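You operate a simulated robot arm through the tools that you are given. There is no shell and no other tool.

You run a simulated robot arm. Do the job below in one go: nothing can be reset, and whatever is moved stays where it is left.

Task
Pay the blue cable out to mark 75 and switch the reel on.
Fine: free the brake before winding and set it again before switching on; leave the orange reel, the coils and the caps alone.

Only the result counts: the job must be done as asked and must still hold three seconds after the hand-in. Knocking over, shifting, dropping, spilling or breaking anything else fails it. A push-on lid holds only when it is set on centred and level and pressed home; a screw cap is set on level and turned clockwise until tight.

Robot
A 7-joint arm with a two-finger parallel gripper, fixed in place. Base frame: the origin is at the foot of the arm, x ahead of it, y to its left, z up. Units: mm, rad, N and s.
With the tool pointing down near the work surface it reaches from about 100 to 660 mm from the base axis. Its first joint turns from -1.152 to 1.152 rad. Payload 1.57 kg.
The TCP is the grasp point between the finger pads, 30 mm short of the fingertips. In the tool frame z runs along the fingers and y along their closing line. Largest opening 80 mm; finger width 17, thickness 12; the body of the gripper, 40 by 82 mm, starts 80 mm behind the TCP.
Orientation is that of the tool frame in the base frame, as [roll, pitch, yaw] about the fixed x, y, z axes, in that order (R = Rz(yaw) Ry(pitch) Rx(roll)). With the fingers straight down and closing along the base's y, the tool's x points along the base's -x, its y along +y and its z along -z.

Tools
- The arm moves only by the tool jog_arm. Its argument "commands" is a list of rows, each a list of 7 numbers: the shift along the tool's x, y, z in mm, then the turn, a rotation vector about the tool's x, y, z in rad, then the opening in per cent of the stroke, from 0 (shut) to 100 (fully open). In form: [[x, y, z, wx, wy, wz, fingers], ...]. A call has 1 to 20 rows; each row is the pose to reach, as a shift and turn from the pose commanded when the call began, along the tool's axes at that moment. A row lasts 0.2 s, in which the tool goes at most 50 mm and 0.15 rad; a call with a longer step from one row to the next is refused whole, and so is a gripper value outside its range. Where a pose cannot be reached the arm comes as near as it can. A force on the tool above 40 N (or 10 N above the force at the start of the call, whichever is more), or a blocked arm, ends the call early, and 0.2 s more pass. The fingers move at their own pace (about 72 mm/s each) and stop on an object; they squeeze with about 27 N. The grip force told is the motor's: it shows also when the fingers shut on nothing. Time passes only in rows, and 0.2 s behind the last, so rows that repeat a pose let the fingers close. It gives the time, the measured TCP pose, the force on the tool (base axes), the opening and the grip force at its end, in the units of the frame above (readings bear some noise), with the torque about the TCP (base axes, N m) and any sound that the robot's microphone picked up.
- Cameras (640 x 400 px; columns grow to the right, rows downward): "scene" is fixed at [28.3, 415.6, 1431.2]; the picture's right is [-0.95, -0.33, 0.00], its down [-0.17, 0.49, -0.86] and it looks along [0.28, -0.81, -0.51] (base axes); focal length 340 px, centre (320, 200). "wrist" rides on the gripper at [72, -7, -122] in the tool frame; the picture's right is [0.09, 1.00, 0.00], its down [-0.84, 0.08, -0.54] and it looks along [-0.54, 0.05, 0.84] (tool axes); focal length 238 px, centre (320, 200). There is no depth. A picture from a camera that has moved, and an enlarged one, comes with that camera's place and axes in the base frame and with its lens.
- get_image(camera): a new picture of that camera. It takes no simulated time.
- close_up(camera, box): a new picture of the part [left, top, right, bottom] of that camera's present view, enlarged. It takes no simulated time.
- job_done(): hands the job in; it is judged then, once.

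Nothing tells you positions but the pictures and the camera data. Unless the task says otherwise, let go and move clear before handing in.

The tools are called after "Emit:" as a command line: name --pt "numbers of a row" for each row, then --argument value for the rest, lists and objects as JSON in quotes. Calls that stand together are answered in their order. jog_arm: Moves the arm, as the interface text tells. Its arguments: {"type":"object","properties":{"commands":{"type":"array","items":{"type":"array","items":{"type":"number"}}}},"required":["commands"]} The other tools are called the same way: get_image (camera) takes a picture; close_up (camera, box) takes an enlarged picture of a part of a camera's view; job_done () hands the job in.

At the start:

```text
clock: 0.0
position: [320.6, -217.4, 1206.6]
tool_rot: [3.141, 0.0, 3.141]
wrist_force: [0.7, -0.6, 0.5]
torque: [-0.01, -0.03, -0.02]
opening: 80.2
grip_force: 0.2
```

scene: 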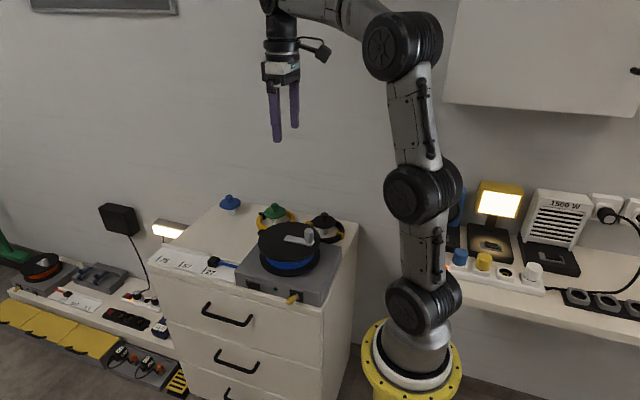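
wrist: 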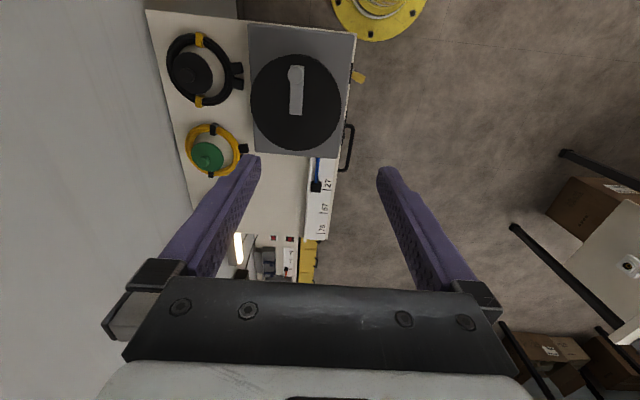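

I see a blue cable reel on top of a drawer cabinet with a crank, a brake lever (yellow), and a scale with marks. I will look closer at the pictures first.

Emit:
close_up --camera "scene" --box '[140, 180, 380, 330]'

Emit:
close_up --camera "wrist" --box '[140, 0, 380, 150]'

Emit:
close_up --camera "wrist" --box '[220, 140, 380, 240]'

Emit:
close_up --camera "scene" --box '[0, 190, 220, 400]'

Emit:
close_up --camera "scene" --box '[430, 160, 640, 330]'

```text
2.67 times, centred on (260, 255) of scene
camera zoom: at [28.3, 415.6, 1431.2], right [-0.95, -0.33, 0.0], down [-0.17, 0.49, -0.86], along [0.28, -0.81, -0.51], focal length 908 px, centre (480, 53)
```

zoom: 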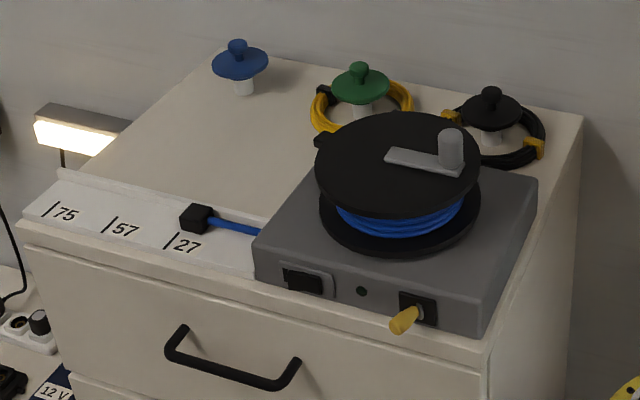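

```text
2.67 times, centred on (260, 75) of wrist
camera zoom: at [249.1, -224.8, 1328.3], right [-0.09, 1.0, 0.0], down [0.84, 0.08, 0.54], along [0.54, 0.05, -0.84], focal length 636 px, centre (480, 533)
```

zoom: 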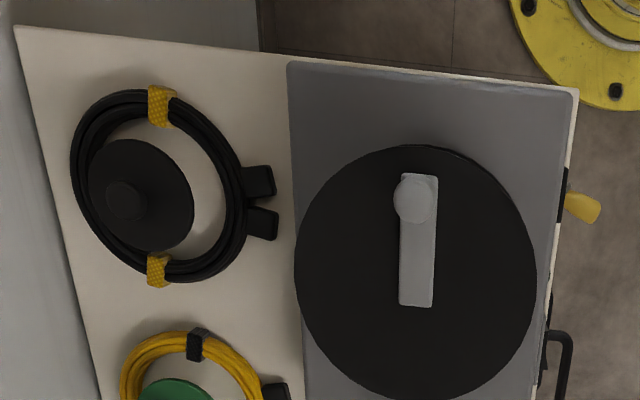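

```text
4.00 times, centred on (300, 190) of wrist
camera zoom: at [249.1, -224.8, 1328.3], right [-0.09, 1.0, 0.0], down [0.84, 0.08, 0.54], along [0.54, 0.05, -0.84], focal length 953 px, centre (400, 240)
```

zoom: 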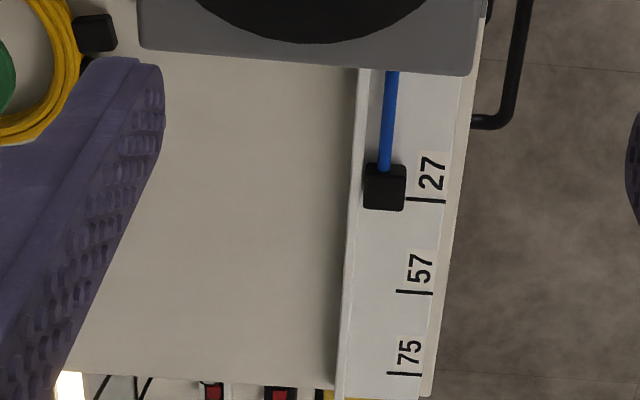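

```text
1.90 times, centred on (110, 295) of scene
camera zoom: at [28.3, 415.6, 1431.2], right [-0.95, -0.33, 0.0], down [-0.17, 0.49, -0.86], along [0.28, -0.81, -0.51], focal length 648 px, centre (720, 19)
```

zoom: 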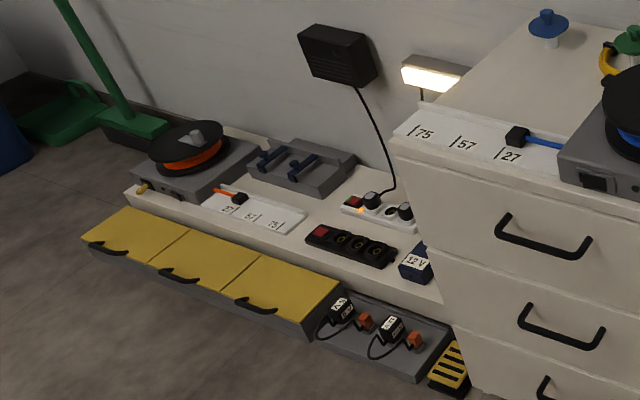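

```text
2.35 times, centred on (535, 245) of scene
camera zoom: at [28.3, 415.6, 1431.2], right [-0.95, -0.33, 0.0], down [-0.17, 0.49, -0.86], along [0.28, -0.81, -0.51], focal length 801 px, centre (-186, 94)
```

zoom: 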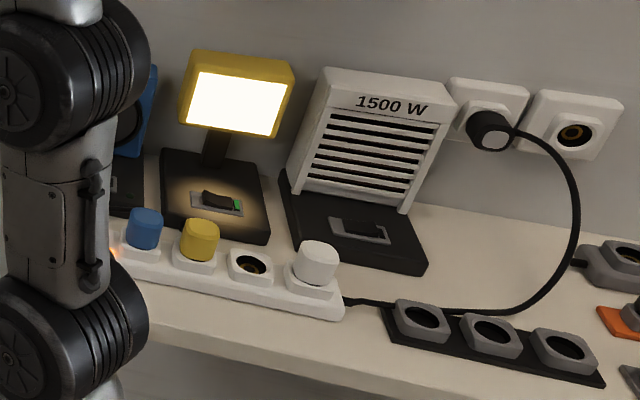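

The reel's knob seems to be around (293,-262,885) and the drum centre near (339,-261). I'll look closer at the brake lever, switch and cable.

Emit:
close_up --camera "scene" --box '[230, 265, 320, 321]'

Emit:
close_up --camera "wrist" --box '[300, 40, 380, 90]'

Emit:
close_up --camera "scene" --box '[240, 210, 350, 280]'

Emit:
close_up --camera "scene" --box '[10, 240, 110, 303]'

Emit:
close_up --camera "scene" --box '[150, 235, 250, 298]'

```text
7.11 times, centred on (275, 293) of scene
camera zoom: at [28.3, 415.6, 1431.2], right [-0.95, -0.33, 0.0], down [-0.17, 0.49, -0.86], along [0.28, -0.81, -0.51], focal length 2421 px, centre (640, -461)
```

zoom: 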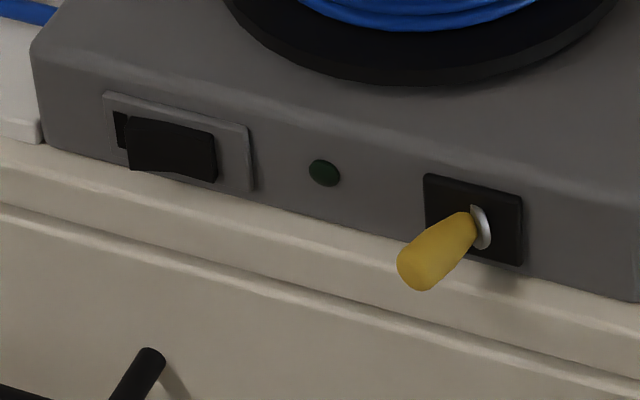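

```text
8.00 times, centred on (340, 65) of wrist
camera zoom: at [249.1, -224.8, 1328.3], right [-0.09, 1.0, 0.0], down [0.84, 0.08, 0.54], along [0.54, 0.05, -0.84], focal length 1907 px, centre (160, 1280)
```

zoom: 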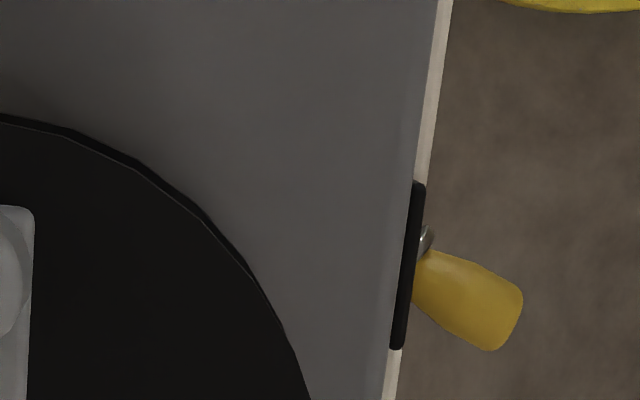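

```text
5.71 times, centred on (295, 245) of scene
camera zoom: at [28.3, 415.6, 1431.2], right [-0.95, -0.33, 0.0], down [-0.17, 0.49, -0.86], along [0.28, -0.81, -0.51], focal length 1945 px, centre (463, -57)
```

zoom: 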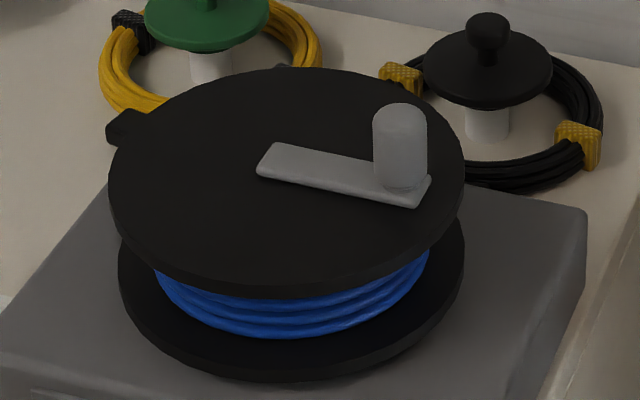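

```text
6.35 times, centred on (60, 272) of scene
camera zoom: at [28.3, 415.6, 1431.2], right [-0.95, -0.33, 0.0], down [-0.17, 0.49, -0.86], along [0.28, -0.81, -0.51], focal length 2162 px, centre (1971, -254)
```

zoom: 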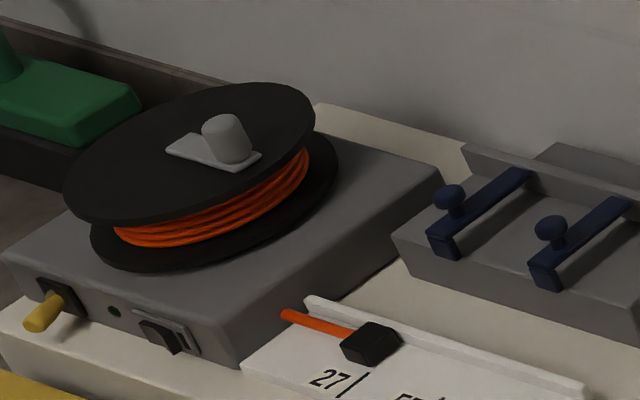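

```text
6.35 times, centred on (200, 266) of scene
camera zoom: at [28.3, 415.6, 1431.2], right [-0.95, -0.33, 0.0], down [-0.17, 0.49, -0.86], along [0.28, -0.81, -0.51], focal length 2162 px, centre (1082, -222)
```

zoom: 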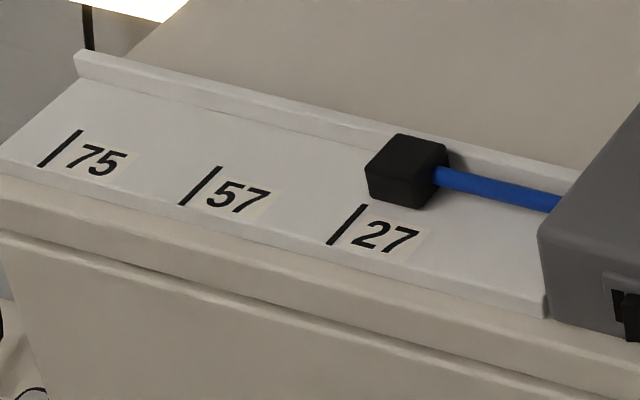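

The brake is a toggle lever leaning toward +x; the switch seems to be a rocker or slider. I'll compare with the other switches in the room for how on/off looks.

Emit:
close_up --camera "scene" --box '[240, 272, 272, 292]'

Emit:
close_up --camera "scene" --box '[480, 225, 528, 255]'

Emit:
close_up --camera "scene" --box '[528, 230, 576, 260]'

Emit:
close_up --camera "wrist" --box '[300, 110, 364, 150]'

Emit:
close_up --camera "scene" --box '[26, 286, 58, 306]'

```text
16.00 times, centred on (256, 282) of scene
camera zoom: at [28.3, 415.6, 1431.2], right [-0.95, -0.33, 0.0], down [-0.17, 0.49, -0.86], along [0.28, -0.81, -0.51], focal length 5447 px, centre (1344, -1112)
```

zoom: 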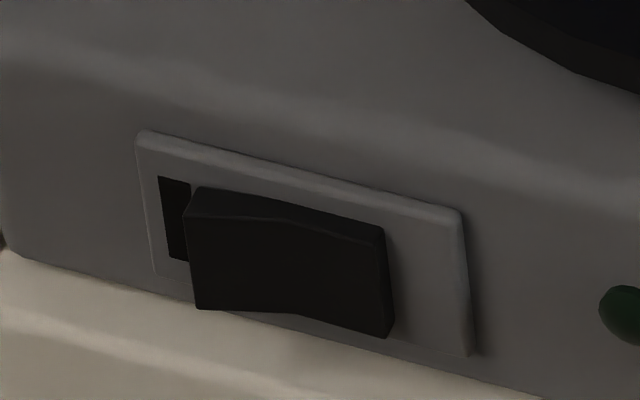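

```text
13.33 times, centred on (504, 240) of scene
camera zoom: at [28.3, 415.6, 1431.2], right [-0.95, -0.33, 0.0], down [-0.17, 0.49, -0.86], along [0.28, -0.81, -0.51], focal length 4539 px, centre (-2133, -333)
```

zoom: 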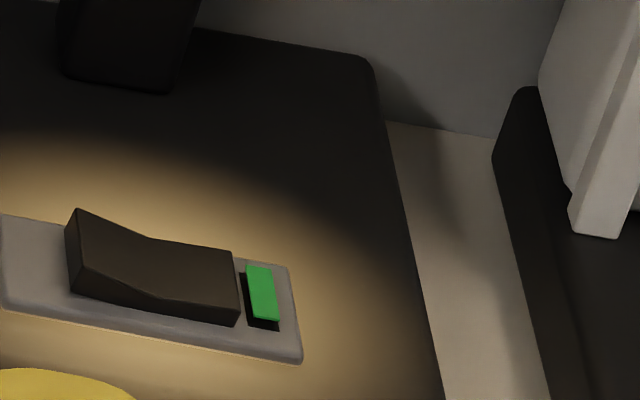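

```text
13.33 times, centred on (552, 245) of scene
camera zoom: at [28.3, 415.6, 1431.2], right [-0.95, -0.33, 0.0], down [-0.17, 0.49, -0.86], along [0.28, -0.81, -0.51], focal length 4539 px, centre (-2773, -400)
```

zoom: 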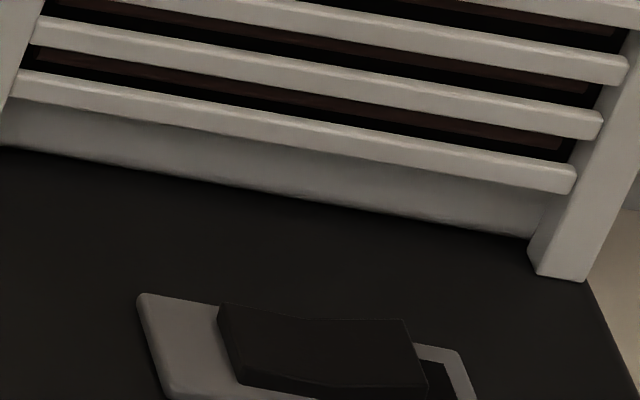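

```text
10.00 times, centred on (332, 130) of wrist
camera zoom: at [249.1, -224.8, 1328.3], right [-0.09, 1.0, 0.0], down [0.84, 0.08, 0.54], along [0.54, 0.05, -0.84], focal length 2384 px, centre (200, 900)
```

zoom: 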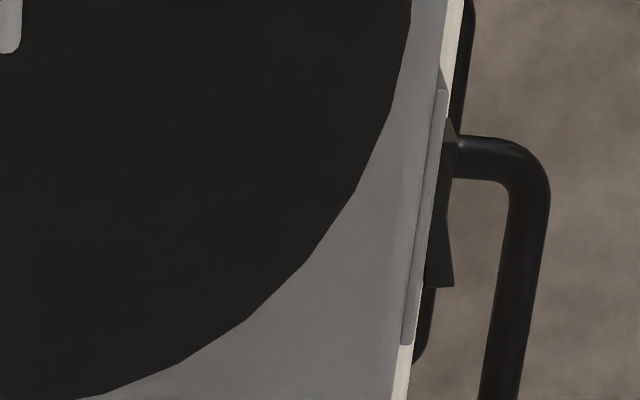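

```text
16.00 times, centred on (42, 296) of scene
camera zoom: at [28.3, 415.6, 1431.2], right [-0.95, -0.33, 0.0], down [-0.17, 0.49, -0.86], along [0.28, -0.81, -0.51], focal length 5447 px, centre (4768, -1336)
```

zoom: 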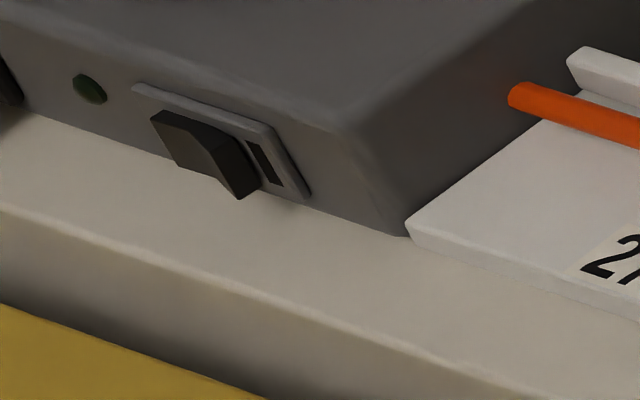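

The cabinet is axis-aligned, its top is about z 747, the reel front face is at y≈-155, and the brake lever pivots near (284,-152,768) with its tip at about (301,-131). The rocker spans x 392–427 and the marks are spaced 80 mm. I'll move to a hover above the front of the reel with the fingers shut and look again.

Emit:
jog_arm --pt "-3 17 41 0 0 0 50" --pt "-6 34 82 0 0 0 0" --pt "-9 51 124 0 0 0 0" --pt "-12 68 165 0 0 0 0" --pt "-14.4 84.4 206.6 0 0 0 0" --pt "-14.4 84.4 206.6 0 0 0 0"

Emit:
get_image --camera "wrist"

Emit:
close_up --camera "wrist" --box '[120, 0, 440, 200]'

```text
clock: 1.4
position: [337.1, -131.9, 1001.7]
tool_rot: [3.14, 0.001, 3.142]
wrist_force: [0.1, -0.2, 0.0]
torque: [0.02, 0.03, 0.0]
opening: 0.0
grip_force: 21.6
```

```text
taken
camera wrist: at [263.9, -140.5, 1123.2], right [-0.09, 1.0, 0.0], down [0.84, 0.08, 0.54], along [0.54, 0.05, -0.84], focal length 238 px, centre (320, 200)
```

wrist: 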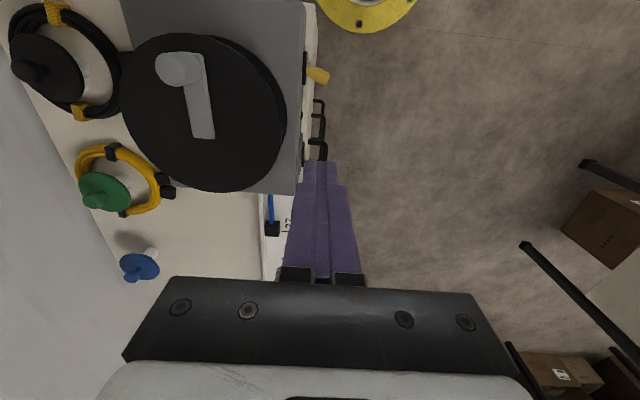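

```text
2.00 times, centred on (280, 100) of wrist
camera zoom: at [263.9, -140.5, 1123.2], right [-0.09, 1.0, 0.0], down [0.84, 0.08, 0.54], along [0.54, 0.05, -0.84], focal length 477 px, centre (400, 400)
```

zoom: 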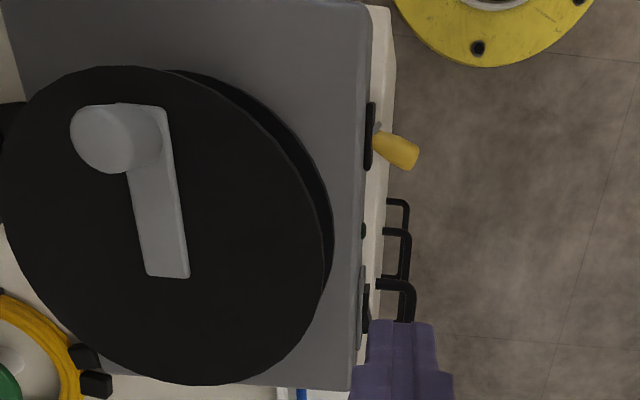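

The lever, LED and rocker are visible and clear of the fingers. I'll lower the shut fingers beside the lever on its +x side, tips about 11 mm above the cabinet top.

Emit:
jog_arm --pt "0 1 45 0 0 0 0" --pt "0 2 90 0 0 0 0" --pt "0 3 135 0 0 0 0" --pt "0 3 175 0 0 0 0" --pt "0 3 200 0 0 0 0" --pt "0 3 212 0 0 0 0" --pt "0 3 212 0 0 0 0"

Emit:
get_image --camera "wrist"

Emit:
close_up --camera "scene" --box '[220, 200, 340, 320]'

```text
clock: 3.0
position: [335.8, -129.8, 787.2]
tool_rot: [-3.142, 0.0, 3.141]
wrist_force: [-0.2, 0.1, -0.6]
torque: [0.05, 0.0, -0.02]
opening: 0.1
grip_force: 21.7
```

```text
taken
camera wrist: at [264.0, -136.8, 909.1], right [-0.09, 1.0, 0.0], down [0.84, 0.08, 0.54], along [0.54, 0.05, -0.84], focal length 238 px, centre (320, 200)
```

wrist: 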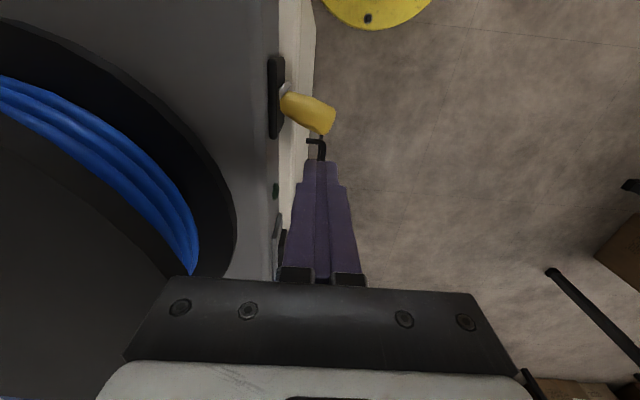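

```text
3.33 times, centred on (280, 260) of scene
camera zoom: at [28.3, 415.6, 1431.2], right [-0.95, -0.33, 0.0], down [-0.17, 0.49, -0.86], along [0.28, -0.81, -0.51], focal length 1135 px, centre (453, 0)
```

zoom: 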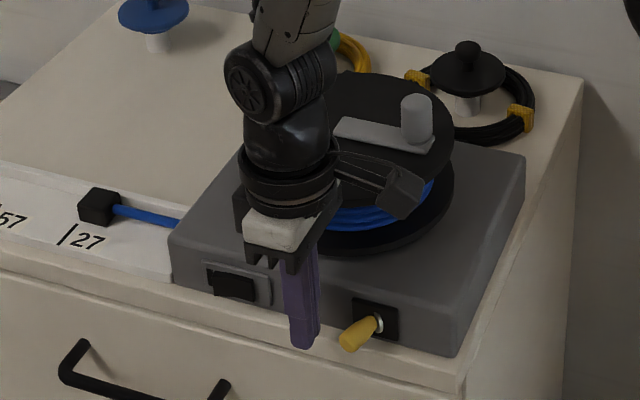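

Fingers are beside the lever at x≈335, y≈-130. I now push gently toward -x to flip the brake lever.

Emit:
jog_arm --pt "10 0 0 0 0 0 0" --pt "18 0 0 0 0 0 0" --pt "24 0 0 0 0 0 0" --pt "30 0 0 0 0 0 0" --pt "35 0 0 0 0 0 0" --pt "39 0 0 0 0 0 0" --pt "39 0 0 0 0 0 0"

Emit:
get_image --camera "wrist"

Emit:
close_up --camera "scene" --box '[220, 220, 340, 320]'

```text
clock: 4.6
position: [300.1, -130.6, 788.8]
tool_rot: [-3.136, 0.007, 3.141]
wrist_force: [19.9, 14.6, -7.1]
torque: [0.38, -0.44, 0.09]
opening: 0.0
grip_force: 21.0
```

```text
taken
camera wrist: at [226.3, -137.6, 909.9], right [-0.09, 1.0, 0.0], down [0.83, 0.08, 0.55], along [0.55, 0.05, -0.84], focal length 238 px, centre (320, 200)
```

wrist: 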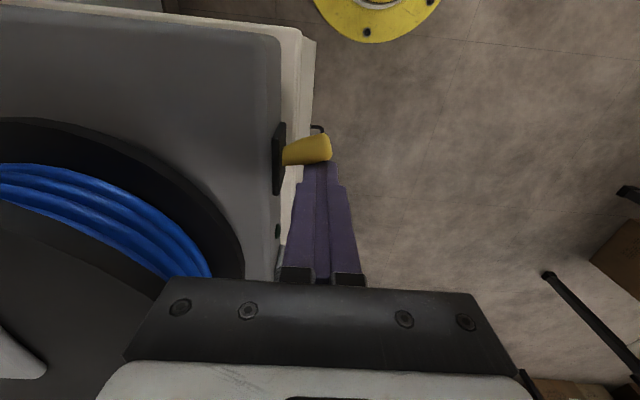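

```text
4.00 times, centred on (280, 270) of scene
camera zoom: at [28.8, 415.9, 1431.1], right [-0.95, -0.33, 0.0], down [-0.17, 0.49, -0.86], along [0.28, -0.81, -0.51], focal length 1362 px, centre (480, -80)
```

zoom: 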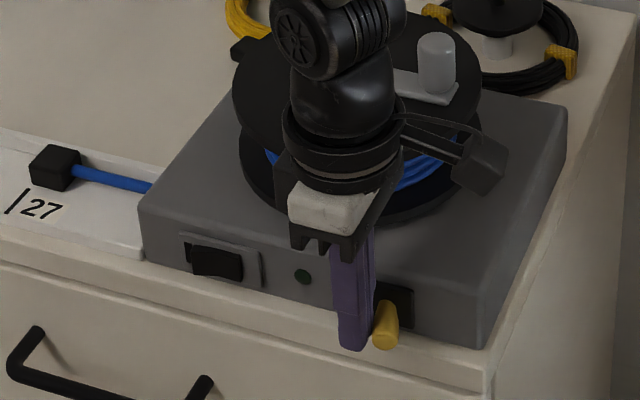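

The lever is moving and nearly upright against a spring. I'll keep pushing further toward -x.

Emit:
jog_arm --pt "3 0 0 0 0 0 0" --pt "6 0 0 0 0 0 0" --pt "9 0 0 0 0 0 0" --pt "12 0 0 0 0 0 0" --pt "15 0 0 0 0 0 0" --pt "15 0 0 0 0 0 0"

Emit:
get_image --camera "wrist"

Emit:
close_up --camera "scene" --box '[220, 220, 340, 320]'

```text
clock: 5.0
position: [300.0, -130.9, 789.0]
tool_rot: [-3.136, 0.014, -3.14]
wrist_force: [5.9, 5.9, -3.4]
torque: [0.17, -0.16, 0.01]
opening: 0.0
grip_force: 21.7
stopped in row 2: the force on the tool passed its limit at 43 N (the readings are from after the stop); the commanded pose is now the measured one
```

```text
taken
camera wrist: at [225.6, -137.7, 909.8], right [-0.09, 1.0, -0.01], down [0.83, 0.08, 0.55], along [0.55, 0.05, -0.83], focal length 238 px, centre (320, 200)
```

wrist: 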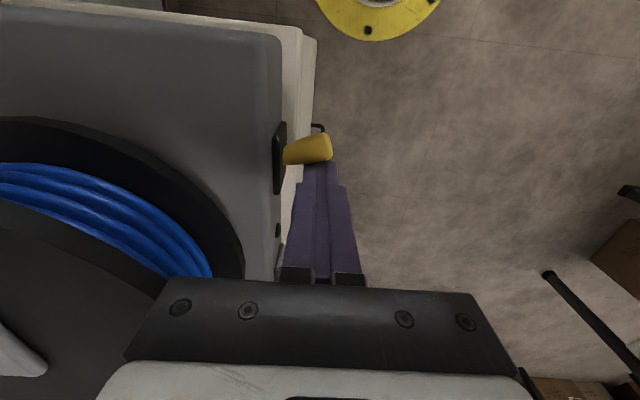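

```text
4.00 times, centred on (280, 270) of scene
camera zoom: at [28.4, 415.7, 1431.1], right [-0.95, -0.33, 0.0], down [-0.17, 0.49, -0.86], along [0.28, -0.81, -0.51], focal length 1362 px, centre (480, -80)
```

zoom: 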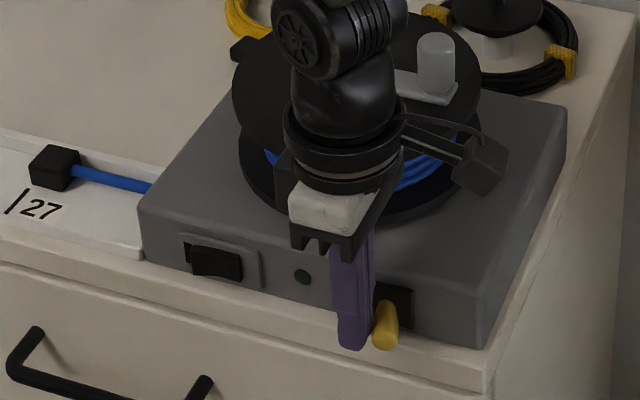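

The push stopped on the force limit with the lever standing roughly straight out. I'll look closely before deciding how to go on.

Emit:
close_up --camera "scene" --box '[290, 275, 338, 305]'

Emit:
close_up --camera "wrist" --box '[260, 110, 356, 170]'

```text
13.33 times, centred on (314, 290) of scene
camera zoom: at [28.4, 415.7, 1431.1], right [-0.95, -0.33, 0.0], down [-0.17, 0.49, -0.86], along [0.28, -0.81, -0.51], focal length 4539 px, centre (400, -1000)
```

zoom: 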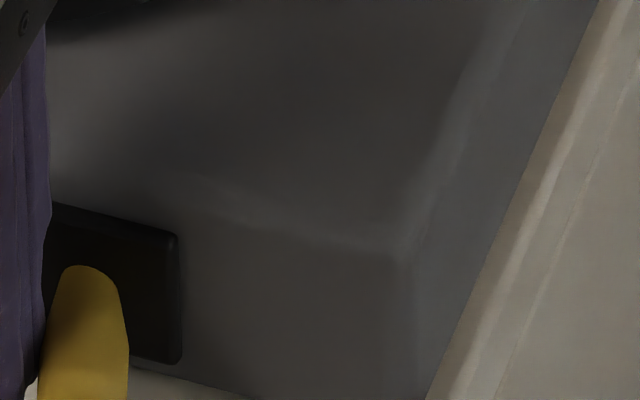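

```text
6.67 times, centred on (308, 140) of wrist
camera zoom: at [225.6, -137.7, 909.8], right [-0.09, 1.0, -0.01], down [0.83, 0.08, 0.55], along [0.55, 0.05, -0.83], focal length 1589 px, centre (400, 600)
```

zoom: 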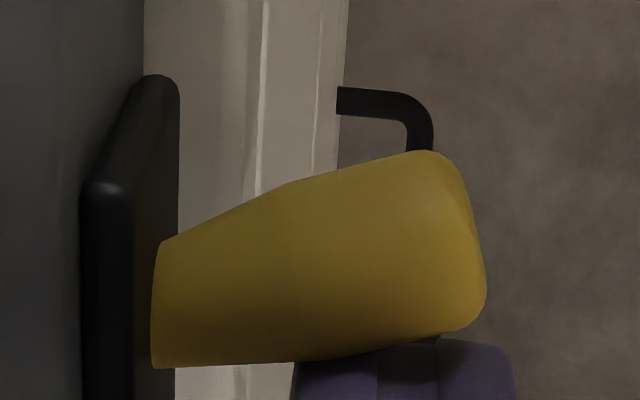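

Emit:
close_up --camera "scene" --box '[278, 283, 326, 313]'

```text
13.33 times, centred on (302, 298) of scene
camera zoom: at [28.4, 415.7, 1431.1], right [-0.95, -0.33, 0.0], down [-0.17, 0.49, -0.86], along [0.28, -0.81, -0.51], focal length 4539 px, centre (560, -1107)
```

zoom: 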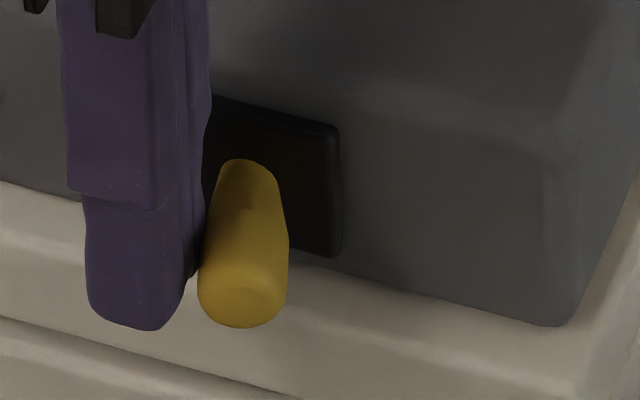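

The lever tip seems to have gone slightly past the middle (about 5 mm to -x). I'll back off to see where the lever settles.

Emit:
jog_arm --pt "-5 0 0 0 0 0 0" --pt "-15 0 0 0 0 0 0" --pt "-30 0 0 0 0 0 0" --pt "-30 0 0 0 0 0 0"

Emit:
get_image --camera "wrist"

Emit:
close_up --camera "scene" --box '[278, 283, 326, 313]'

```text
clock: 6.0
position: [328.5, -131.3, 789.9]
tool_rot: [-3.138, 0.01, -3.141]
wrist_force: [0.7, -0.3, 0.4]
torque: [-0.02, 0.01, -0.02]
opening: 0.0
grip_force: 21.3
```

```text
taken
camera wrist: at [254.6, -137.3, 910.3], right [-0.09, 1.0, -0.01], down [0.83, 0.08, 0.55], along [0.55, 0.05, -0.83], focal length 238 px, centre (320, 200)
```

wrist: 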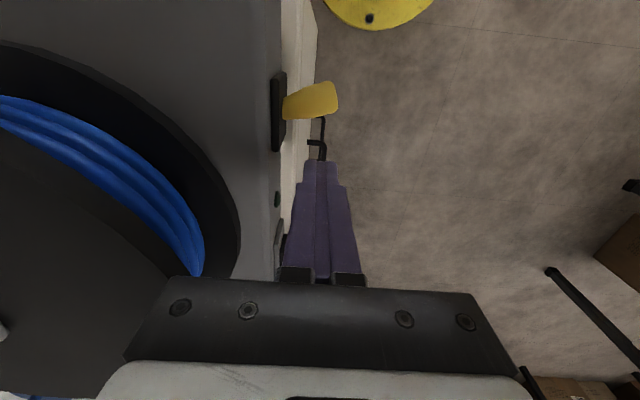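

```text
13.33 times, centred on (302, 298) of scene
camera zoom: at [28.3, 415.6, 1431.2], right [-0.95, -0.33, 0.0], down [-0.17, 0.49, -0.86], along [0.28, -0.81, -0.51], focal length 4539 px, centre (560, -1107)
```

zoom: 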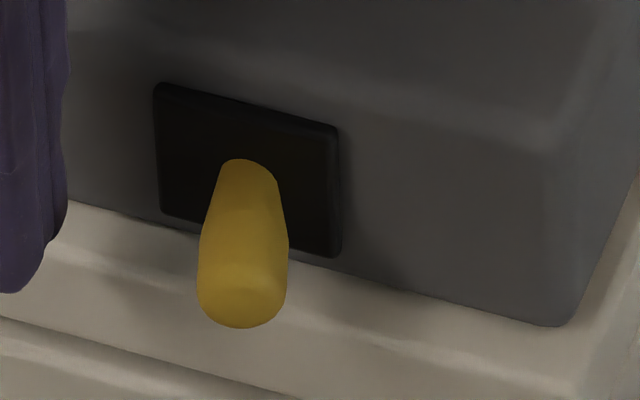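

The lever stays where it was pushed (about 15° to the -x side). I'll push once more, nearer its tip for better leverage, to check it is really at its end stop.

Emit:
jog_arm --pt "0 6 2 0 0 0 0" --pt "12 6 2 0 0 0 0" --pt "24 6 2 0 0 0 0" --pt "30 6 2 0 0 0 0" --pt "34 6 2 0 0 0 0" --pt "37 6 2 0 0 0 0" --pt "40 6 2 0 0 0 0" --pt "43 6 2 0 0 0 0"

Emit:
get_image --camera "wrist"

Emit:
close_up --camera "scene" --box '[278, 283, 326, 313]'

```text
clock: 7.4
position: [298.1, -125.2, 788.7]
tool_rot: [-3.132, 0.025, -3.137]
wrist_force: [5.3, 4.7, -4.9]
torque: [0.15, -0.15, 0.02]
opening: 0.1
grip_force: 21.4
stopped in row 6: the force on the tool passed its limit at 45 N (the readings are from after the stop); the commanded pose is now the measured one
```

```text
taken
camera wrist: at [222.5, -131.5, 907.2], right [-0.1, 1.0, -0.01], down [0.82, 0.09, 0.56], along [0.56, 0.04, -0.83], focal length 238 px, centre (320, 200)
```

wrist: 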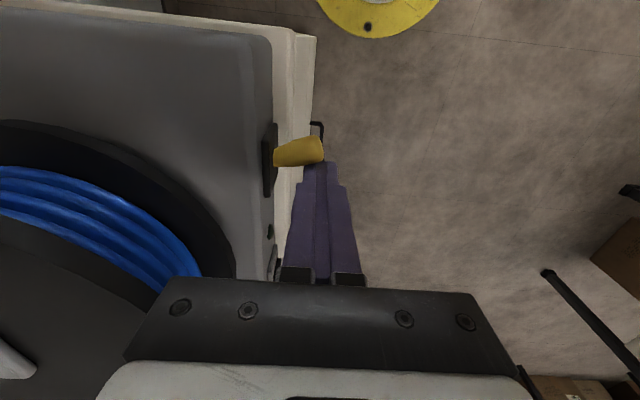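

```text
13.33 times, centred on (302, 298) of scene
camera zoom: at [28.4, 415.7, 1431.1], right [-0.95, -0.33, 0.0], down [-0.17, 0.49, -0.86], along [0.28, -0.81, -0.51], focal length 4539 px, centre (560, -1107)
```

zoom: 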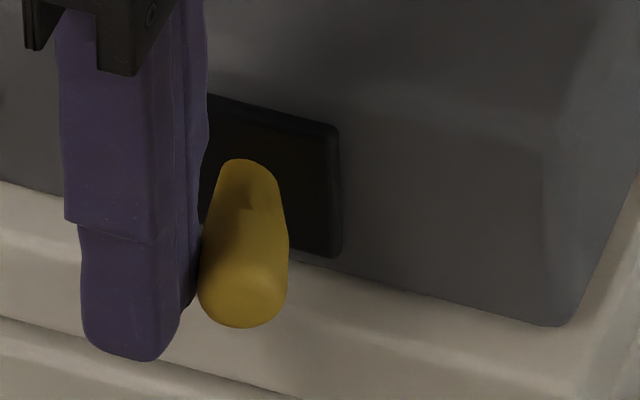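

The lever does not move further under 45 N, so it sits on its other stop; I take the brake as freed. Next I back off, rise and go over the crank knob near (292,-260,904), opening the fingers.

Emit:
jog_arm --pt "-15 0 -1 0 0 0 0" --pt "-28 0 -2 -0.01 0.025 0.005 0" --pt "-28 0 -45 -0.01 0.025 0.005 0" --pt "-28 0 -90 -0.01 0.025 0.005 0" --pt "-28 0 -135 -0.01 0.025 0.005 30" --pt "-28 0 -180 -0.01 0.025 0.005 60" --pt "-20 -30 -211 -0.01 0.025 0.005 60" --pt "-10 -75 -211 -0.01 0.025 0.005 60" --pt "6 -120 -211 -0.01 0.025 0.005 60" --pt "6 -135 -211 -0.01 0.025 0.005 60" --pt "6 -135 -211 -0.01 0.025 0.005 60"

Emit:
get_image --camera "wrist"

Emit:
close_up --camera "scene" --box '[180, 180, 340, 300]'

```text
clock: 9.8
position: [286.3, -259.4, 999.2]
tool_rot: [3.141, -0.002, 3.14]
wrist_force: [1.3, -0.1, 0.8]
torque: [-0.03, -0.02, -0.03]
opening: 47.7
grip_force: 0.0
```

```text
taken
camera wrist: at [213.8, -266.5, 1120.1], right [-0.09, 1.0, 0.0], down [0.84, 0.08, 0.54], along [0.54, 0.05, -0.84], focal length 238 px, centre (320, 200)
```

wrist: 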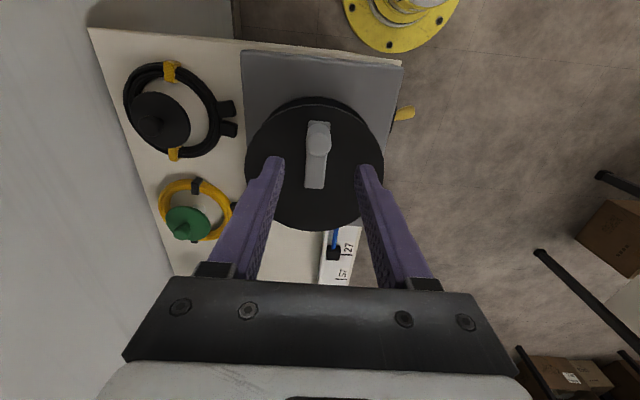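

```text
3.33 times, centred on (260, 240) of scene
camera zoom: at [28.3, 415.6, 1431.2], right [-0.95, -0.33, 0.0], down [-0.17, 0.49, -0.86], along [0.28, -0.81, -0.51], focal length 1135 px, centre (520, 67)
```

zoom: 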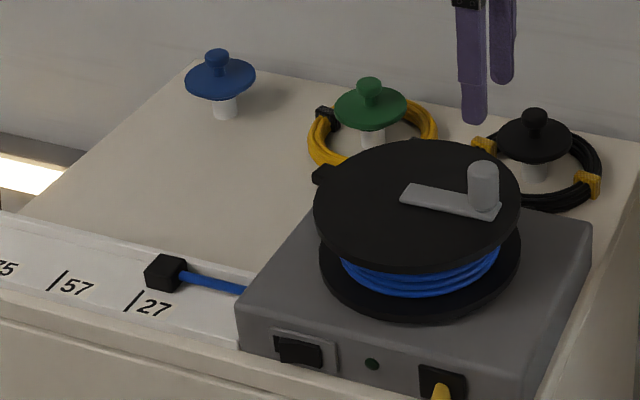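

Emit:
close_up --camera "wrist" --box '[232, 80, 408, 190]'

Emit:
close_up --camera "wrist" --box '[300, 220, 380, 285]'

```text
3.64 times, centred on (320, 135) of wrist
camera zoom: at [213.8, -266.5, 1120.1], right [-0.09, 1.0, 0.0], down [0.84, 0.08, 0.54], along [0.54, 0.05, -0.84], focal length 867 px, centre (320, 436)
```

zoom: 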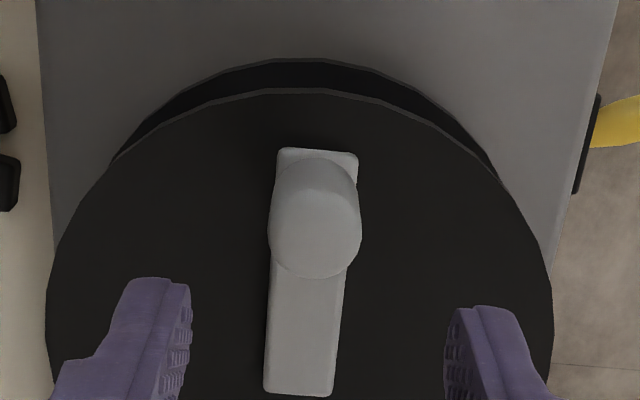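

```text
6.15 times, centred on (340, 252) of wrist
camera zoom: at [213.8, -266.5, 1120.1], right [-0.09, 1.0, 0.0], down [0.84, 0.08, 0.54], along [0.54, 0.05, -0.84], focal length 1467 px, centre (197, -123)
```

zoom: 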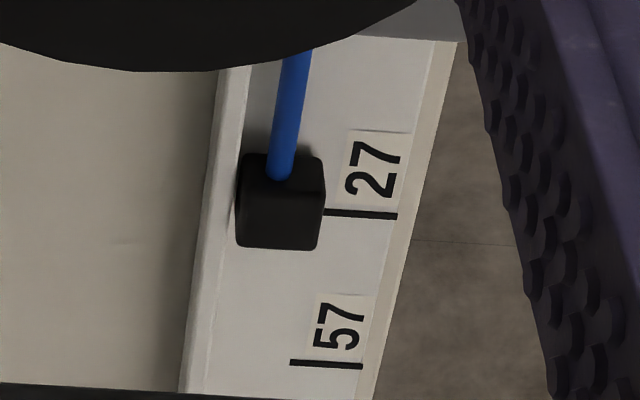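

The block's far face, not its middle, seems to line up with mark 27. I'll check this on both reels to learn which edge is the reference.

Emit:
close_up --camera "scene" --box '[52, 284, 92, 309]'

Emit:
close_up --camera "scene" --box '[190, 250, 230, 275]'

```text
16.00 times, centred on (72, 296) of scene
camera zoom: at [28.3, 415.6, 1431.2], right [-0.95, -0.33, 0.0], down [-0.17, 0.49, -0.86], along [0.28, -0.81, -0.51], focal length 5447 px, centre (4288, -1344)
```

zoom: 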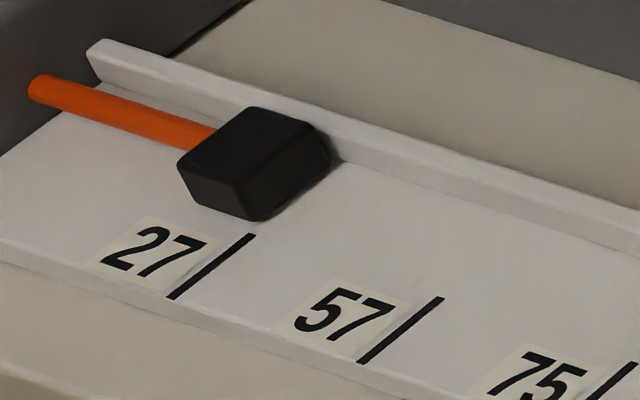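

```text
16.00 times, centred on (210, 262) of scene
camera zoom: at [28.3, 415.6, 1431.2], right [-0.95, -0.33, 0.0], down [-0.17, 0.49, -0.86], along [0.28, -0.81, -0.51], focal length 5447 px, centre (2080, -800)
```

zoom: 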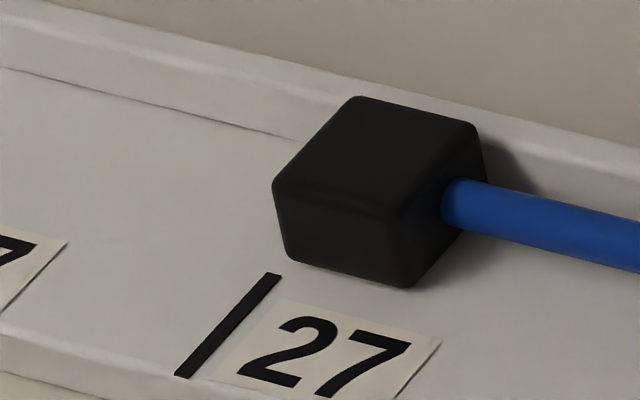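

The leading face of both cable ends sits exactly on mark 27, so I'll take that face as the reference: 160 mm more must be paid out. The knob is at about (290.5,-260.6) with a top at z≈904 and crank centre about (348,-261.5), r≈57. I'll go down and grip the knob.

Emit:
jog_arm --pt "-4 -1.7 40 0 0 0 60" --pt "-4 -1.7 75 0 0 0 60" --pt "-4 -1.7 92 0 0 0 60" --pt "-4 -1.7 95 0 0 0 60" --pt "-4 -1.7 95 0 0 0 60"

Emit:
get_image --camera "wrist"

Emit:
close_up --camera "scene" --box '[230, 190, 350, 300]'

```text
clock: 11.0
position: [290.5, -260.8, 903.4]
tool_rot: [3.14, -0.003, 3.138]
wrist_force: [0.1, 0.2, -0.4]
torque: [0.01, 0.0, 0.04]
opening: 48.1
grip_force: 0.0
```

```text
taken
camera wrist: at [217.7, -267.4, 1024.5], right [-0.09, 1.0, 0.0], down [0.84, 0.08, 0.54], along [0.54, 0.05, -0.84], focal length 238 px, centre (320, 200)
```

wrist: 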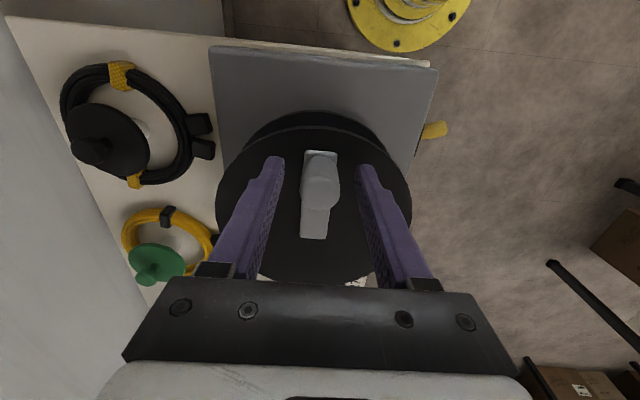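

```text
3.64 times, centred on (290, 245) of scene
camera zoom: at [28.3, 415.6, 1431.2], right [-0.95, -0.33, 0.0], down [-0.17, 0.49, -0.86], along [0.28, -0.81, -0.51], focal length 1238 px, centre (429, 36)
```

zoom: 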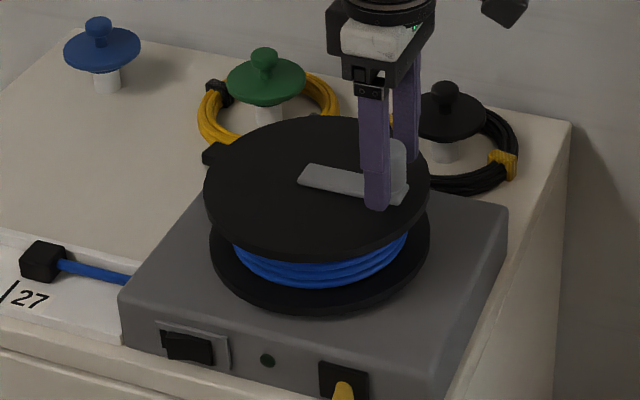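

The fingers straddle the knob well. Closing on it.

Emit:
jog_arm --pt "0 0 0 0 0 0 20" --pt "0 0 0 0 0 0 10" --pt "0 0 0 0 0 0 10" --pt "0 0 0 0 0 0 0"

Emit:
get_image --camera "wrist"

```text
clock: 12.0
position: [290.5, -260.5, 903.2]
tool_rot: [3.139, -0.002, 3.139]
wrist_force: [0.3, 0.6, -2.3]
torque: [-0.18, -0.03, 0.05]
opening: 24.7
grip_force: 35.8
```

```text
taken
camera wrist: at [217.7, -267.4, 1024.6], right [-0.09, 1.0, 0.0], down [0.84, 0.08, 0.54], along [0.54, 0.05, -0.84], focal length 238 px, centre (320, 200)
```

wrist: 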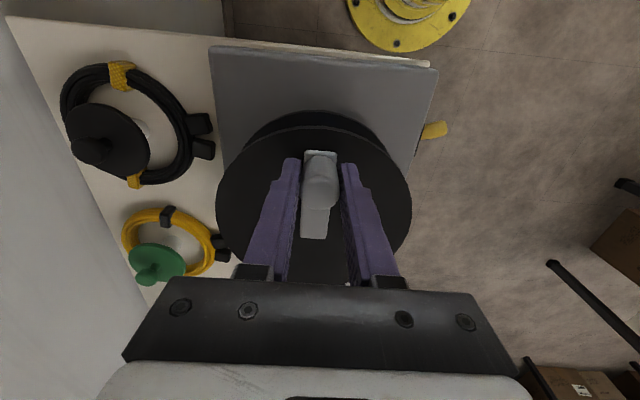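

The knob is held (24.7 mm). I make a small trial turn of 0.3 rad clockwise to see whether the block moves out.

Emit:
jog_arm --pt "-0.07 2.87 0 0 0 0.05 0" --pt "-0.29 5.74 0 0 0 0.1 0" --pt "-1.15 11.42 0 0 0 0.2 0" --pt "-2.57 16.99 0 0 0 0.3 0" --pt "-2.57 16.99 0 0 0 0.3 0"

Emit:
get_image --camera "wrist"

Emit:
close_up --camera "scene" --box '[180, 200, 340, 300]'

```text
clock: 13.2
position: [292.0, -242.2, 903.4]
tool_rot: [3.139, -0.005, 2.841]
wrist_force: [-3.7, 0.4, -9.4]
torque: [-0.2, 0.1, -0.01]
opening: 24.6
grip_force: 36.2
```

```text
taken
camera wrist: at [222.0, -228.3, 1024.9], right [0.21, 0.98, 0.0], down [0.82, -0.18, 0.54], along [0.53, -0.11, -0.84], focal length 238 px, centre (320, 200)
```

wrist: 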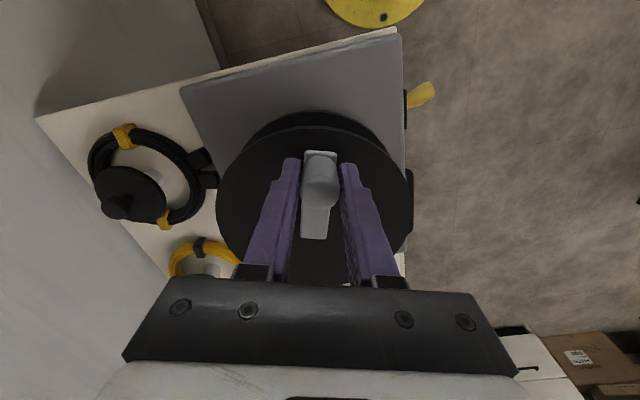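

```text
4.00 times, centred on (260, 250) of scene
camera zoom: at [28.3, 415.6, 1431.2], right [-0.95, -0.33, 0.0], down [-0.17, 0.49, -0.86], along [0.28, -0.81, -0.51], focal length 1362 px, centre (560, 0)
```

zoom: 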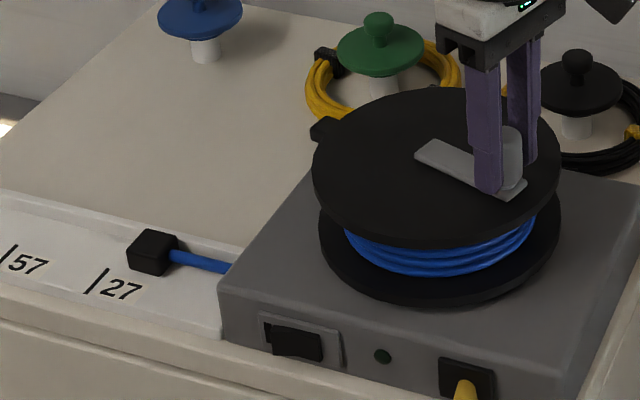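

The crank turns easily, so the brake is free. I check how far the block moved.

Emit:
close_up --camera "scene" --box '[190, 250, 230, 275]'

```text
16.00 times, centred on (210, 262) of scene
camera zoom: at [28.3, 415.6, 1431.2], right [-0.95, -0.33, 0.0], down [-0.17, 0.49, -0.86], along [0.28, -0.81, -0.51], focal length 5447 px, centre (2080, -800)
```

zoom: 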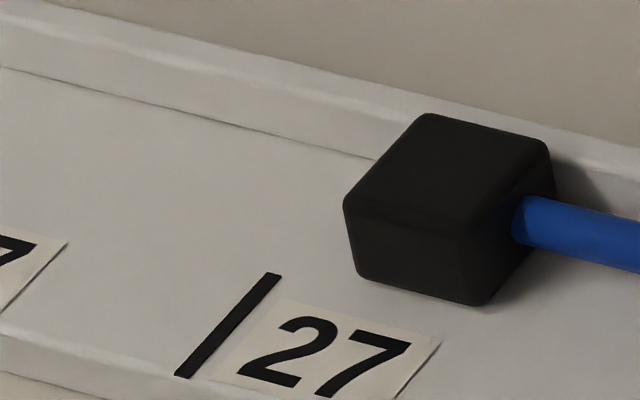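

Clockwise winds the cable in (block went about 15 mm back, ~50 mm per rad), so paying out is counterclockwise. I'll turn 1.0 rad counterclockwise now, turning the tool with the crank.

Emit:
jog_arm --pt "-0.11 -3.59 0 0 0 -0.0625 0" --pt "-0.45 -7.17 0 0 0 -0.125 0" --pt "-1.79 -14.23 0 0 0 -0.25 0" --pt "-4.0 -21.06 0 0 0 -0.375 0" --pt "-7.04 -27.57 0 0 0 -0.5 0" --pt "-10.87 -33.64 0 0 0 -0.625 0" --pt "-15.43 -39.19 0 0 0 -0.75 0" --pt "-20.64 -44.13 0 0 0 -0.875 0" --pt "-26.43 -48.39 0 0 0 -1.0 0" --pt "-26.43 -48.39 0 0 0 -1.0 0"

Emit:
get_image --camera "wrist"

Emit:
close_up --camera "scene" --box '[140, 200, 340, 300]'

```text
clock: 15.4
position: [301.6, -297.2, 903.5]
tool_rot: [3.138, 0.0, -2.442]
wrist_force: [-5.8, -7.6, -23.9]
torque: [-0.69, 0.13, -0.11]
opening: 24.5
grip_force: 36.9
```

```text
taken
camera wrist: at [252.4, -349.8, 1025.1], right [-0.71, 0.7, 0.0], down [0.59, 0.6, 0.54], along [0.38, 0.39, -0.84], focal length 238 px, centre (320, 200)
```

wrist: 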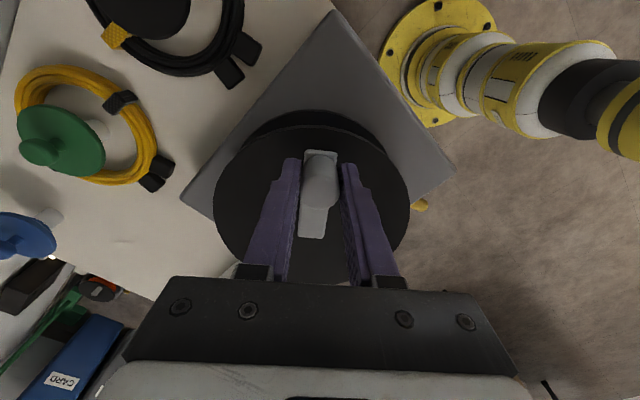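

```text
3.20 times, centred on (240, 250) of scene
camera zoom: at [28.4, 415.2, 1431.3], right [-0.95, -0.33, 0.0], down [-0.17, 0.49, -0.86], along [0.28, -0.81, -0.51], focal length 1089 px, centre (576, 40)
```

zoom: 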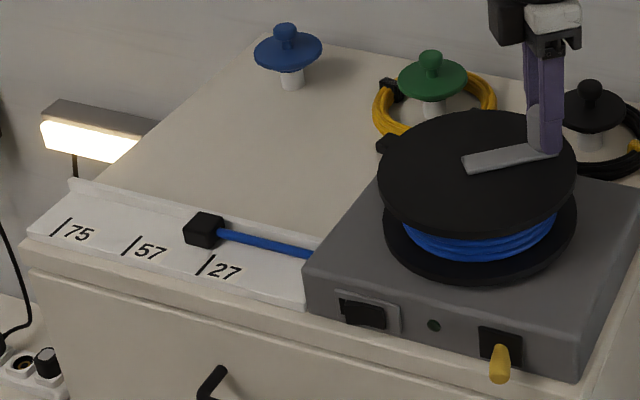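

The block has moved out past 27. I'll zoom to measure its progress before continuing.

Emit:
close_up --camera "scene" --box '[150, 240, 230, 290]'

```text
8.00 times, centred on (190, 265) of scene
camera zoom: at [28.4, 415.2, 1431.3], right [-0.95, -0.33, 0.0], down [-0.17, 0.49, -0.86], along [0.28, -0.81, -0.51], focal length 2724 px, centre (1360, -320)
```

zoom: 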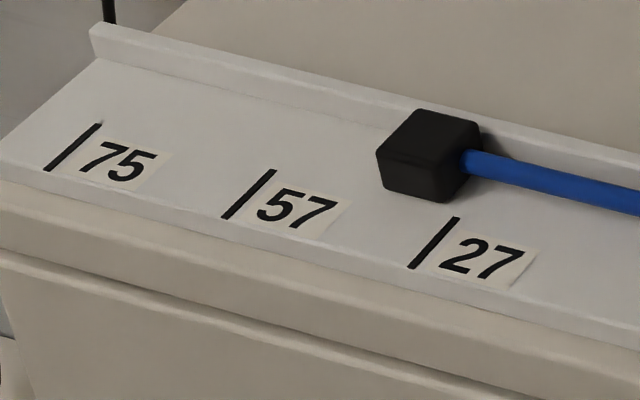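

The block's leading corner is about 35 mm past 27 after ~0.68 rad net, so about 50 mm/rad; roughly 2.5 rad remain. I continue counterclockwise by about 1.2 rad with a slightly larger radius.

Emit:
jog_arm --pt "0.99 -6.98 0.5 0 0 -0.1 0" --pt "-0.14 -13.9 1 0 0 -0.22 0" --pt "-2.08 -20.64 1.5 0 0 -0.34 0" --pt "-4.81 -27.1 2 0 0 -0.46 0" --pt "-8.3 -33.2 2 0 0 -0.58 0" --pt "-12.48 -38.83 2 0 0 -0.7 0" --pt "-17.31 -43.91 2 0 0 -0.82 0" --pt "-17.31 -43.91 2 0 0 -0.82 0"

Emit:
get_image --camera "wrist"

Emit:
close_up --camera "scene" --box '[140, 200, 340, 300]'

```text
clock: 17.2
position: [346.2, -319.7, 903.2]
tool_rot: [-3.141, -0.004, -1.621]
wrist_force: [4.9, 4.6, 3.8]
torque: [0.63, 0.07, -0.24]
opening: 24.7
grip_force: 36.2
```

```text
taken
camera wrist: at [348.8, -392.6, 1025.4], right [-1.0, -0.04, 0.0], down [-0.04, 0.84, 0.54], along [-0.02, 0.54, -0.84], focal length 238 px, centre (320, 200)
```

wrist: 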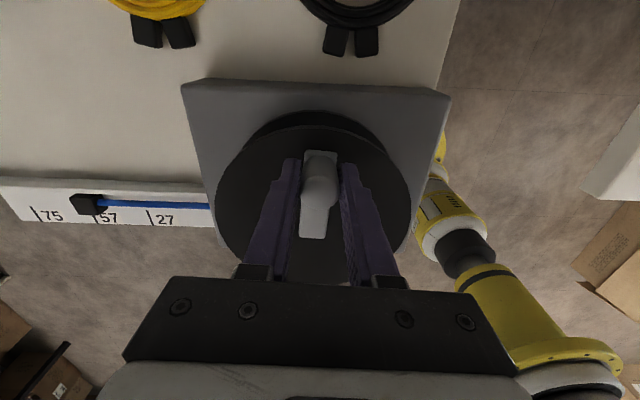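

```text
3.20 times, centred on (240, 250) of scene
camera zoom: at [28.4, 415.8, 1431.1], right [-0.95, -0.33, 0.0], down [-0.17, 0.49, -0.86], along [0.28, -0.81, -0.51], focal length 1089 px, centre (576, 40)
```

zoom: 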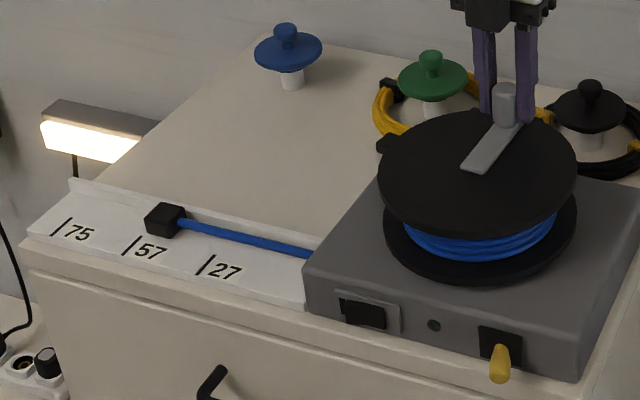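

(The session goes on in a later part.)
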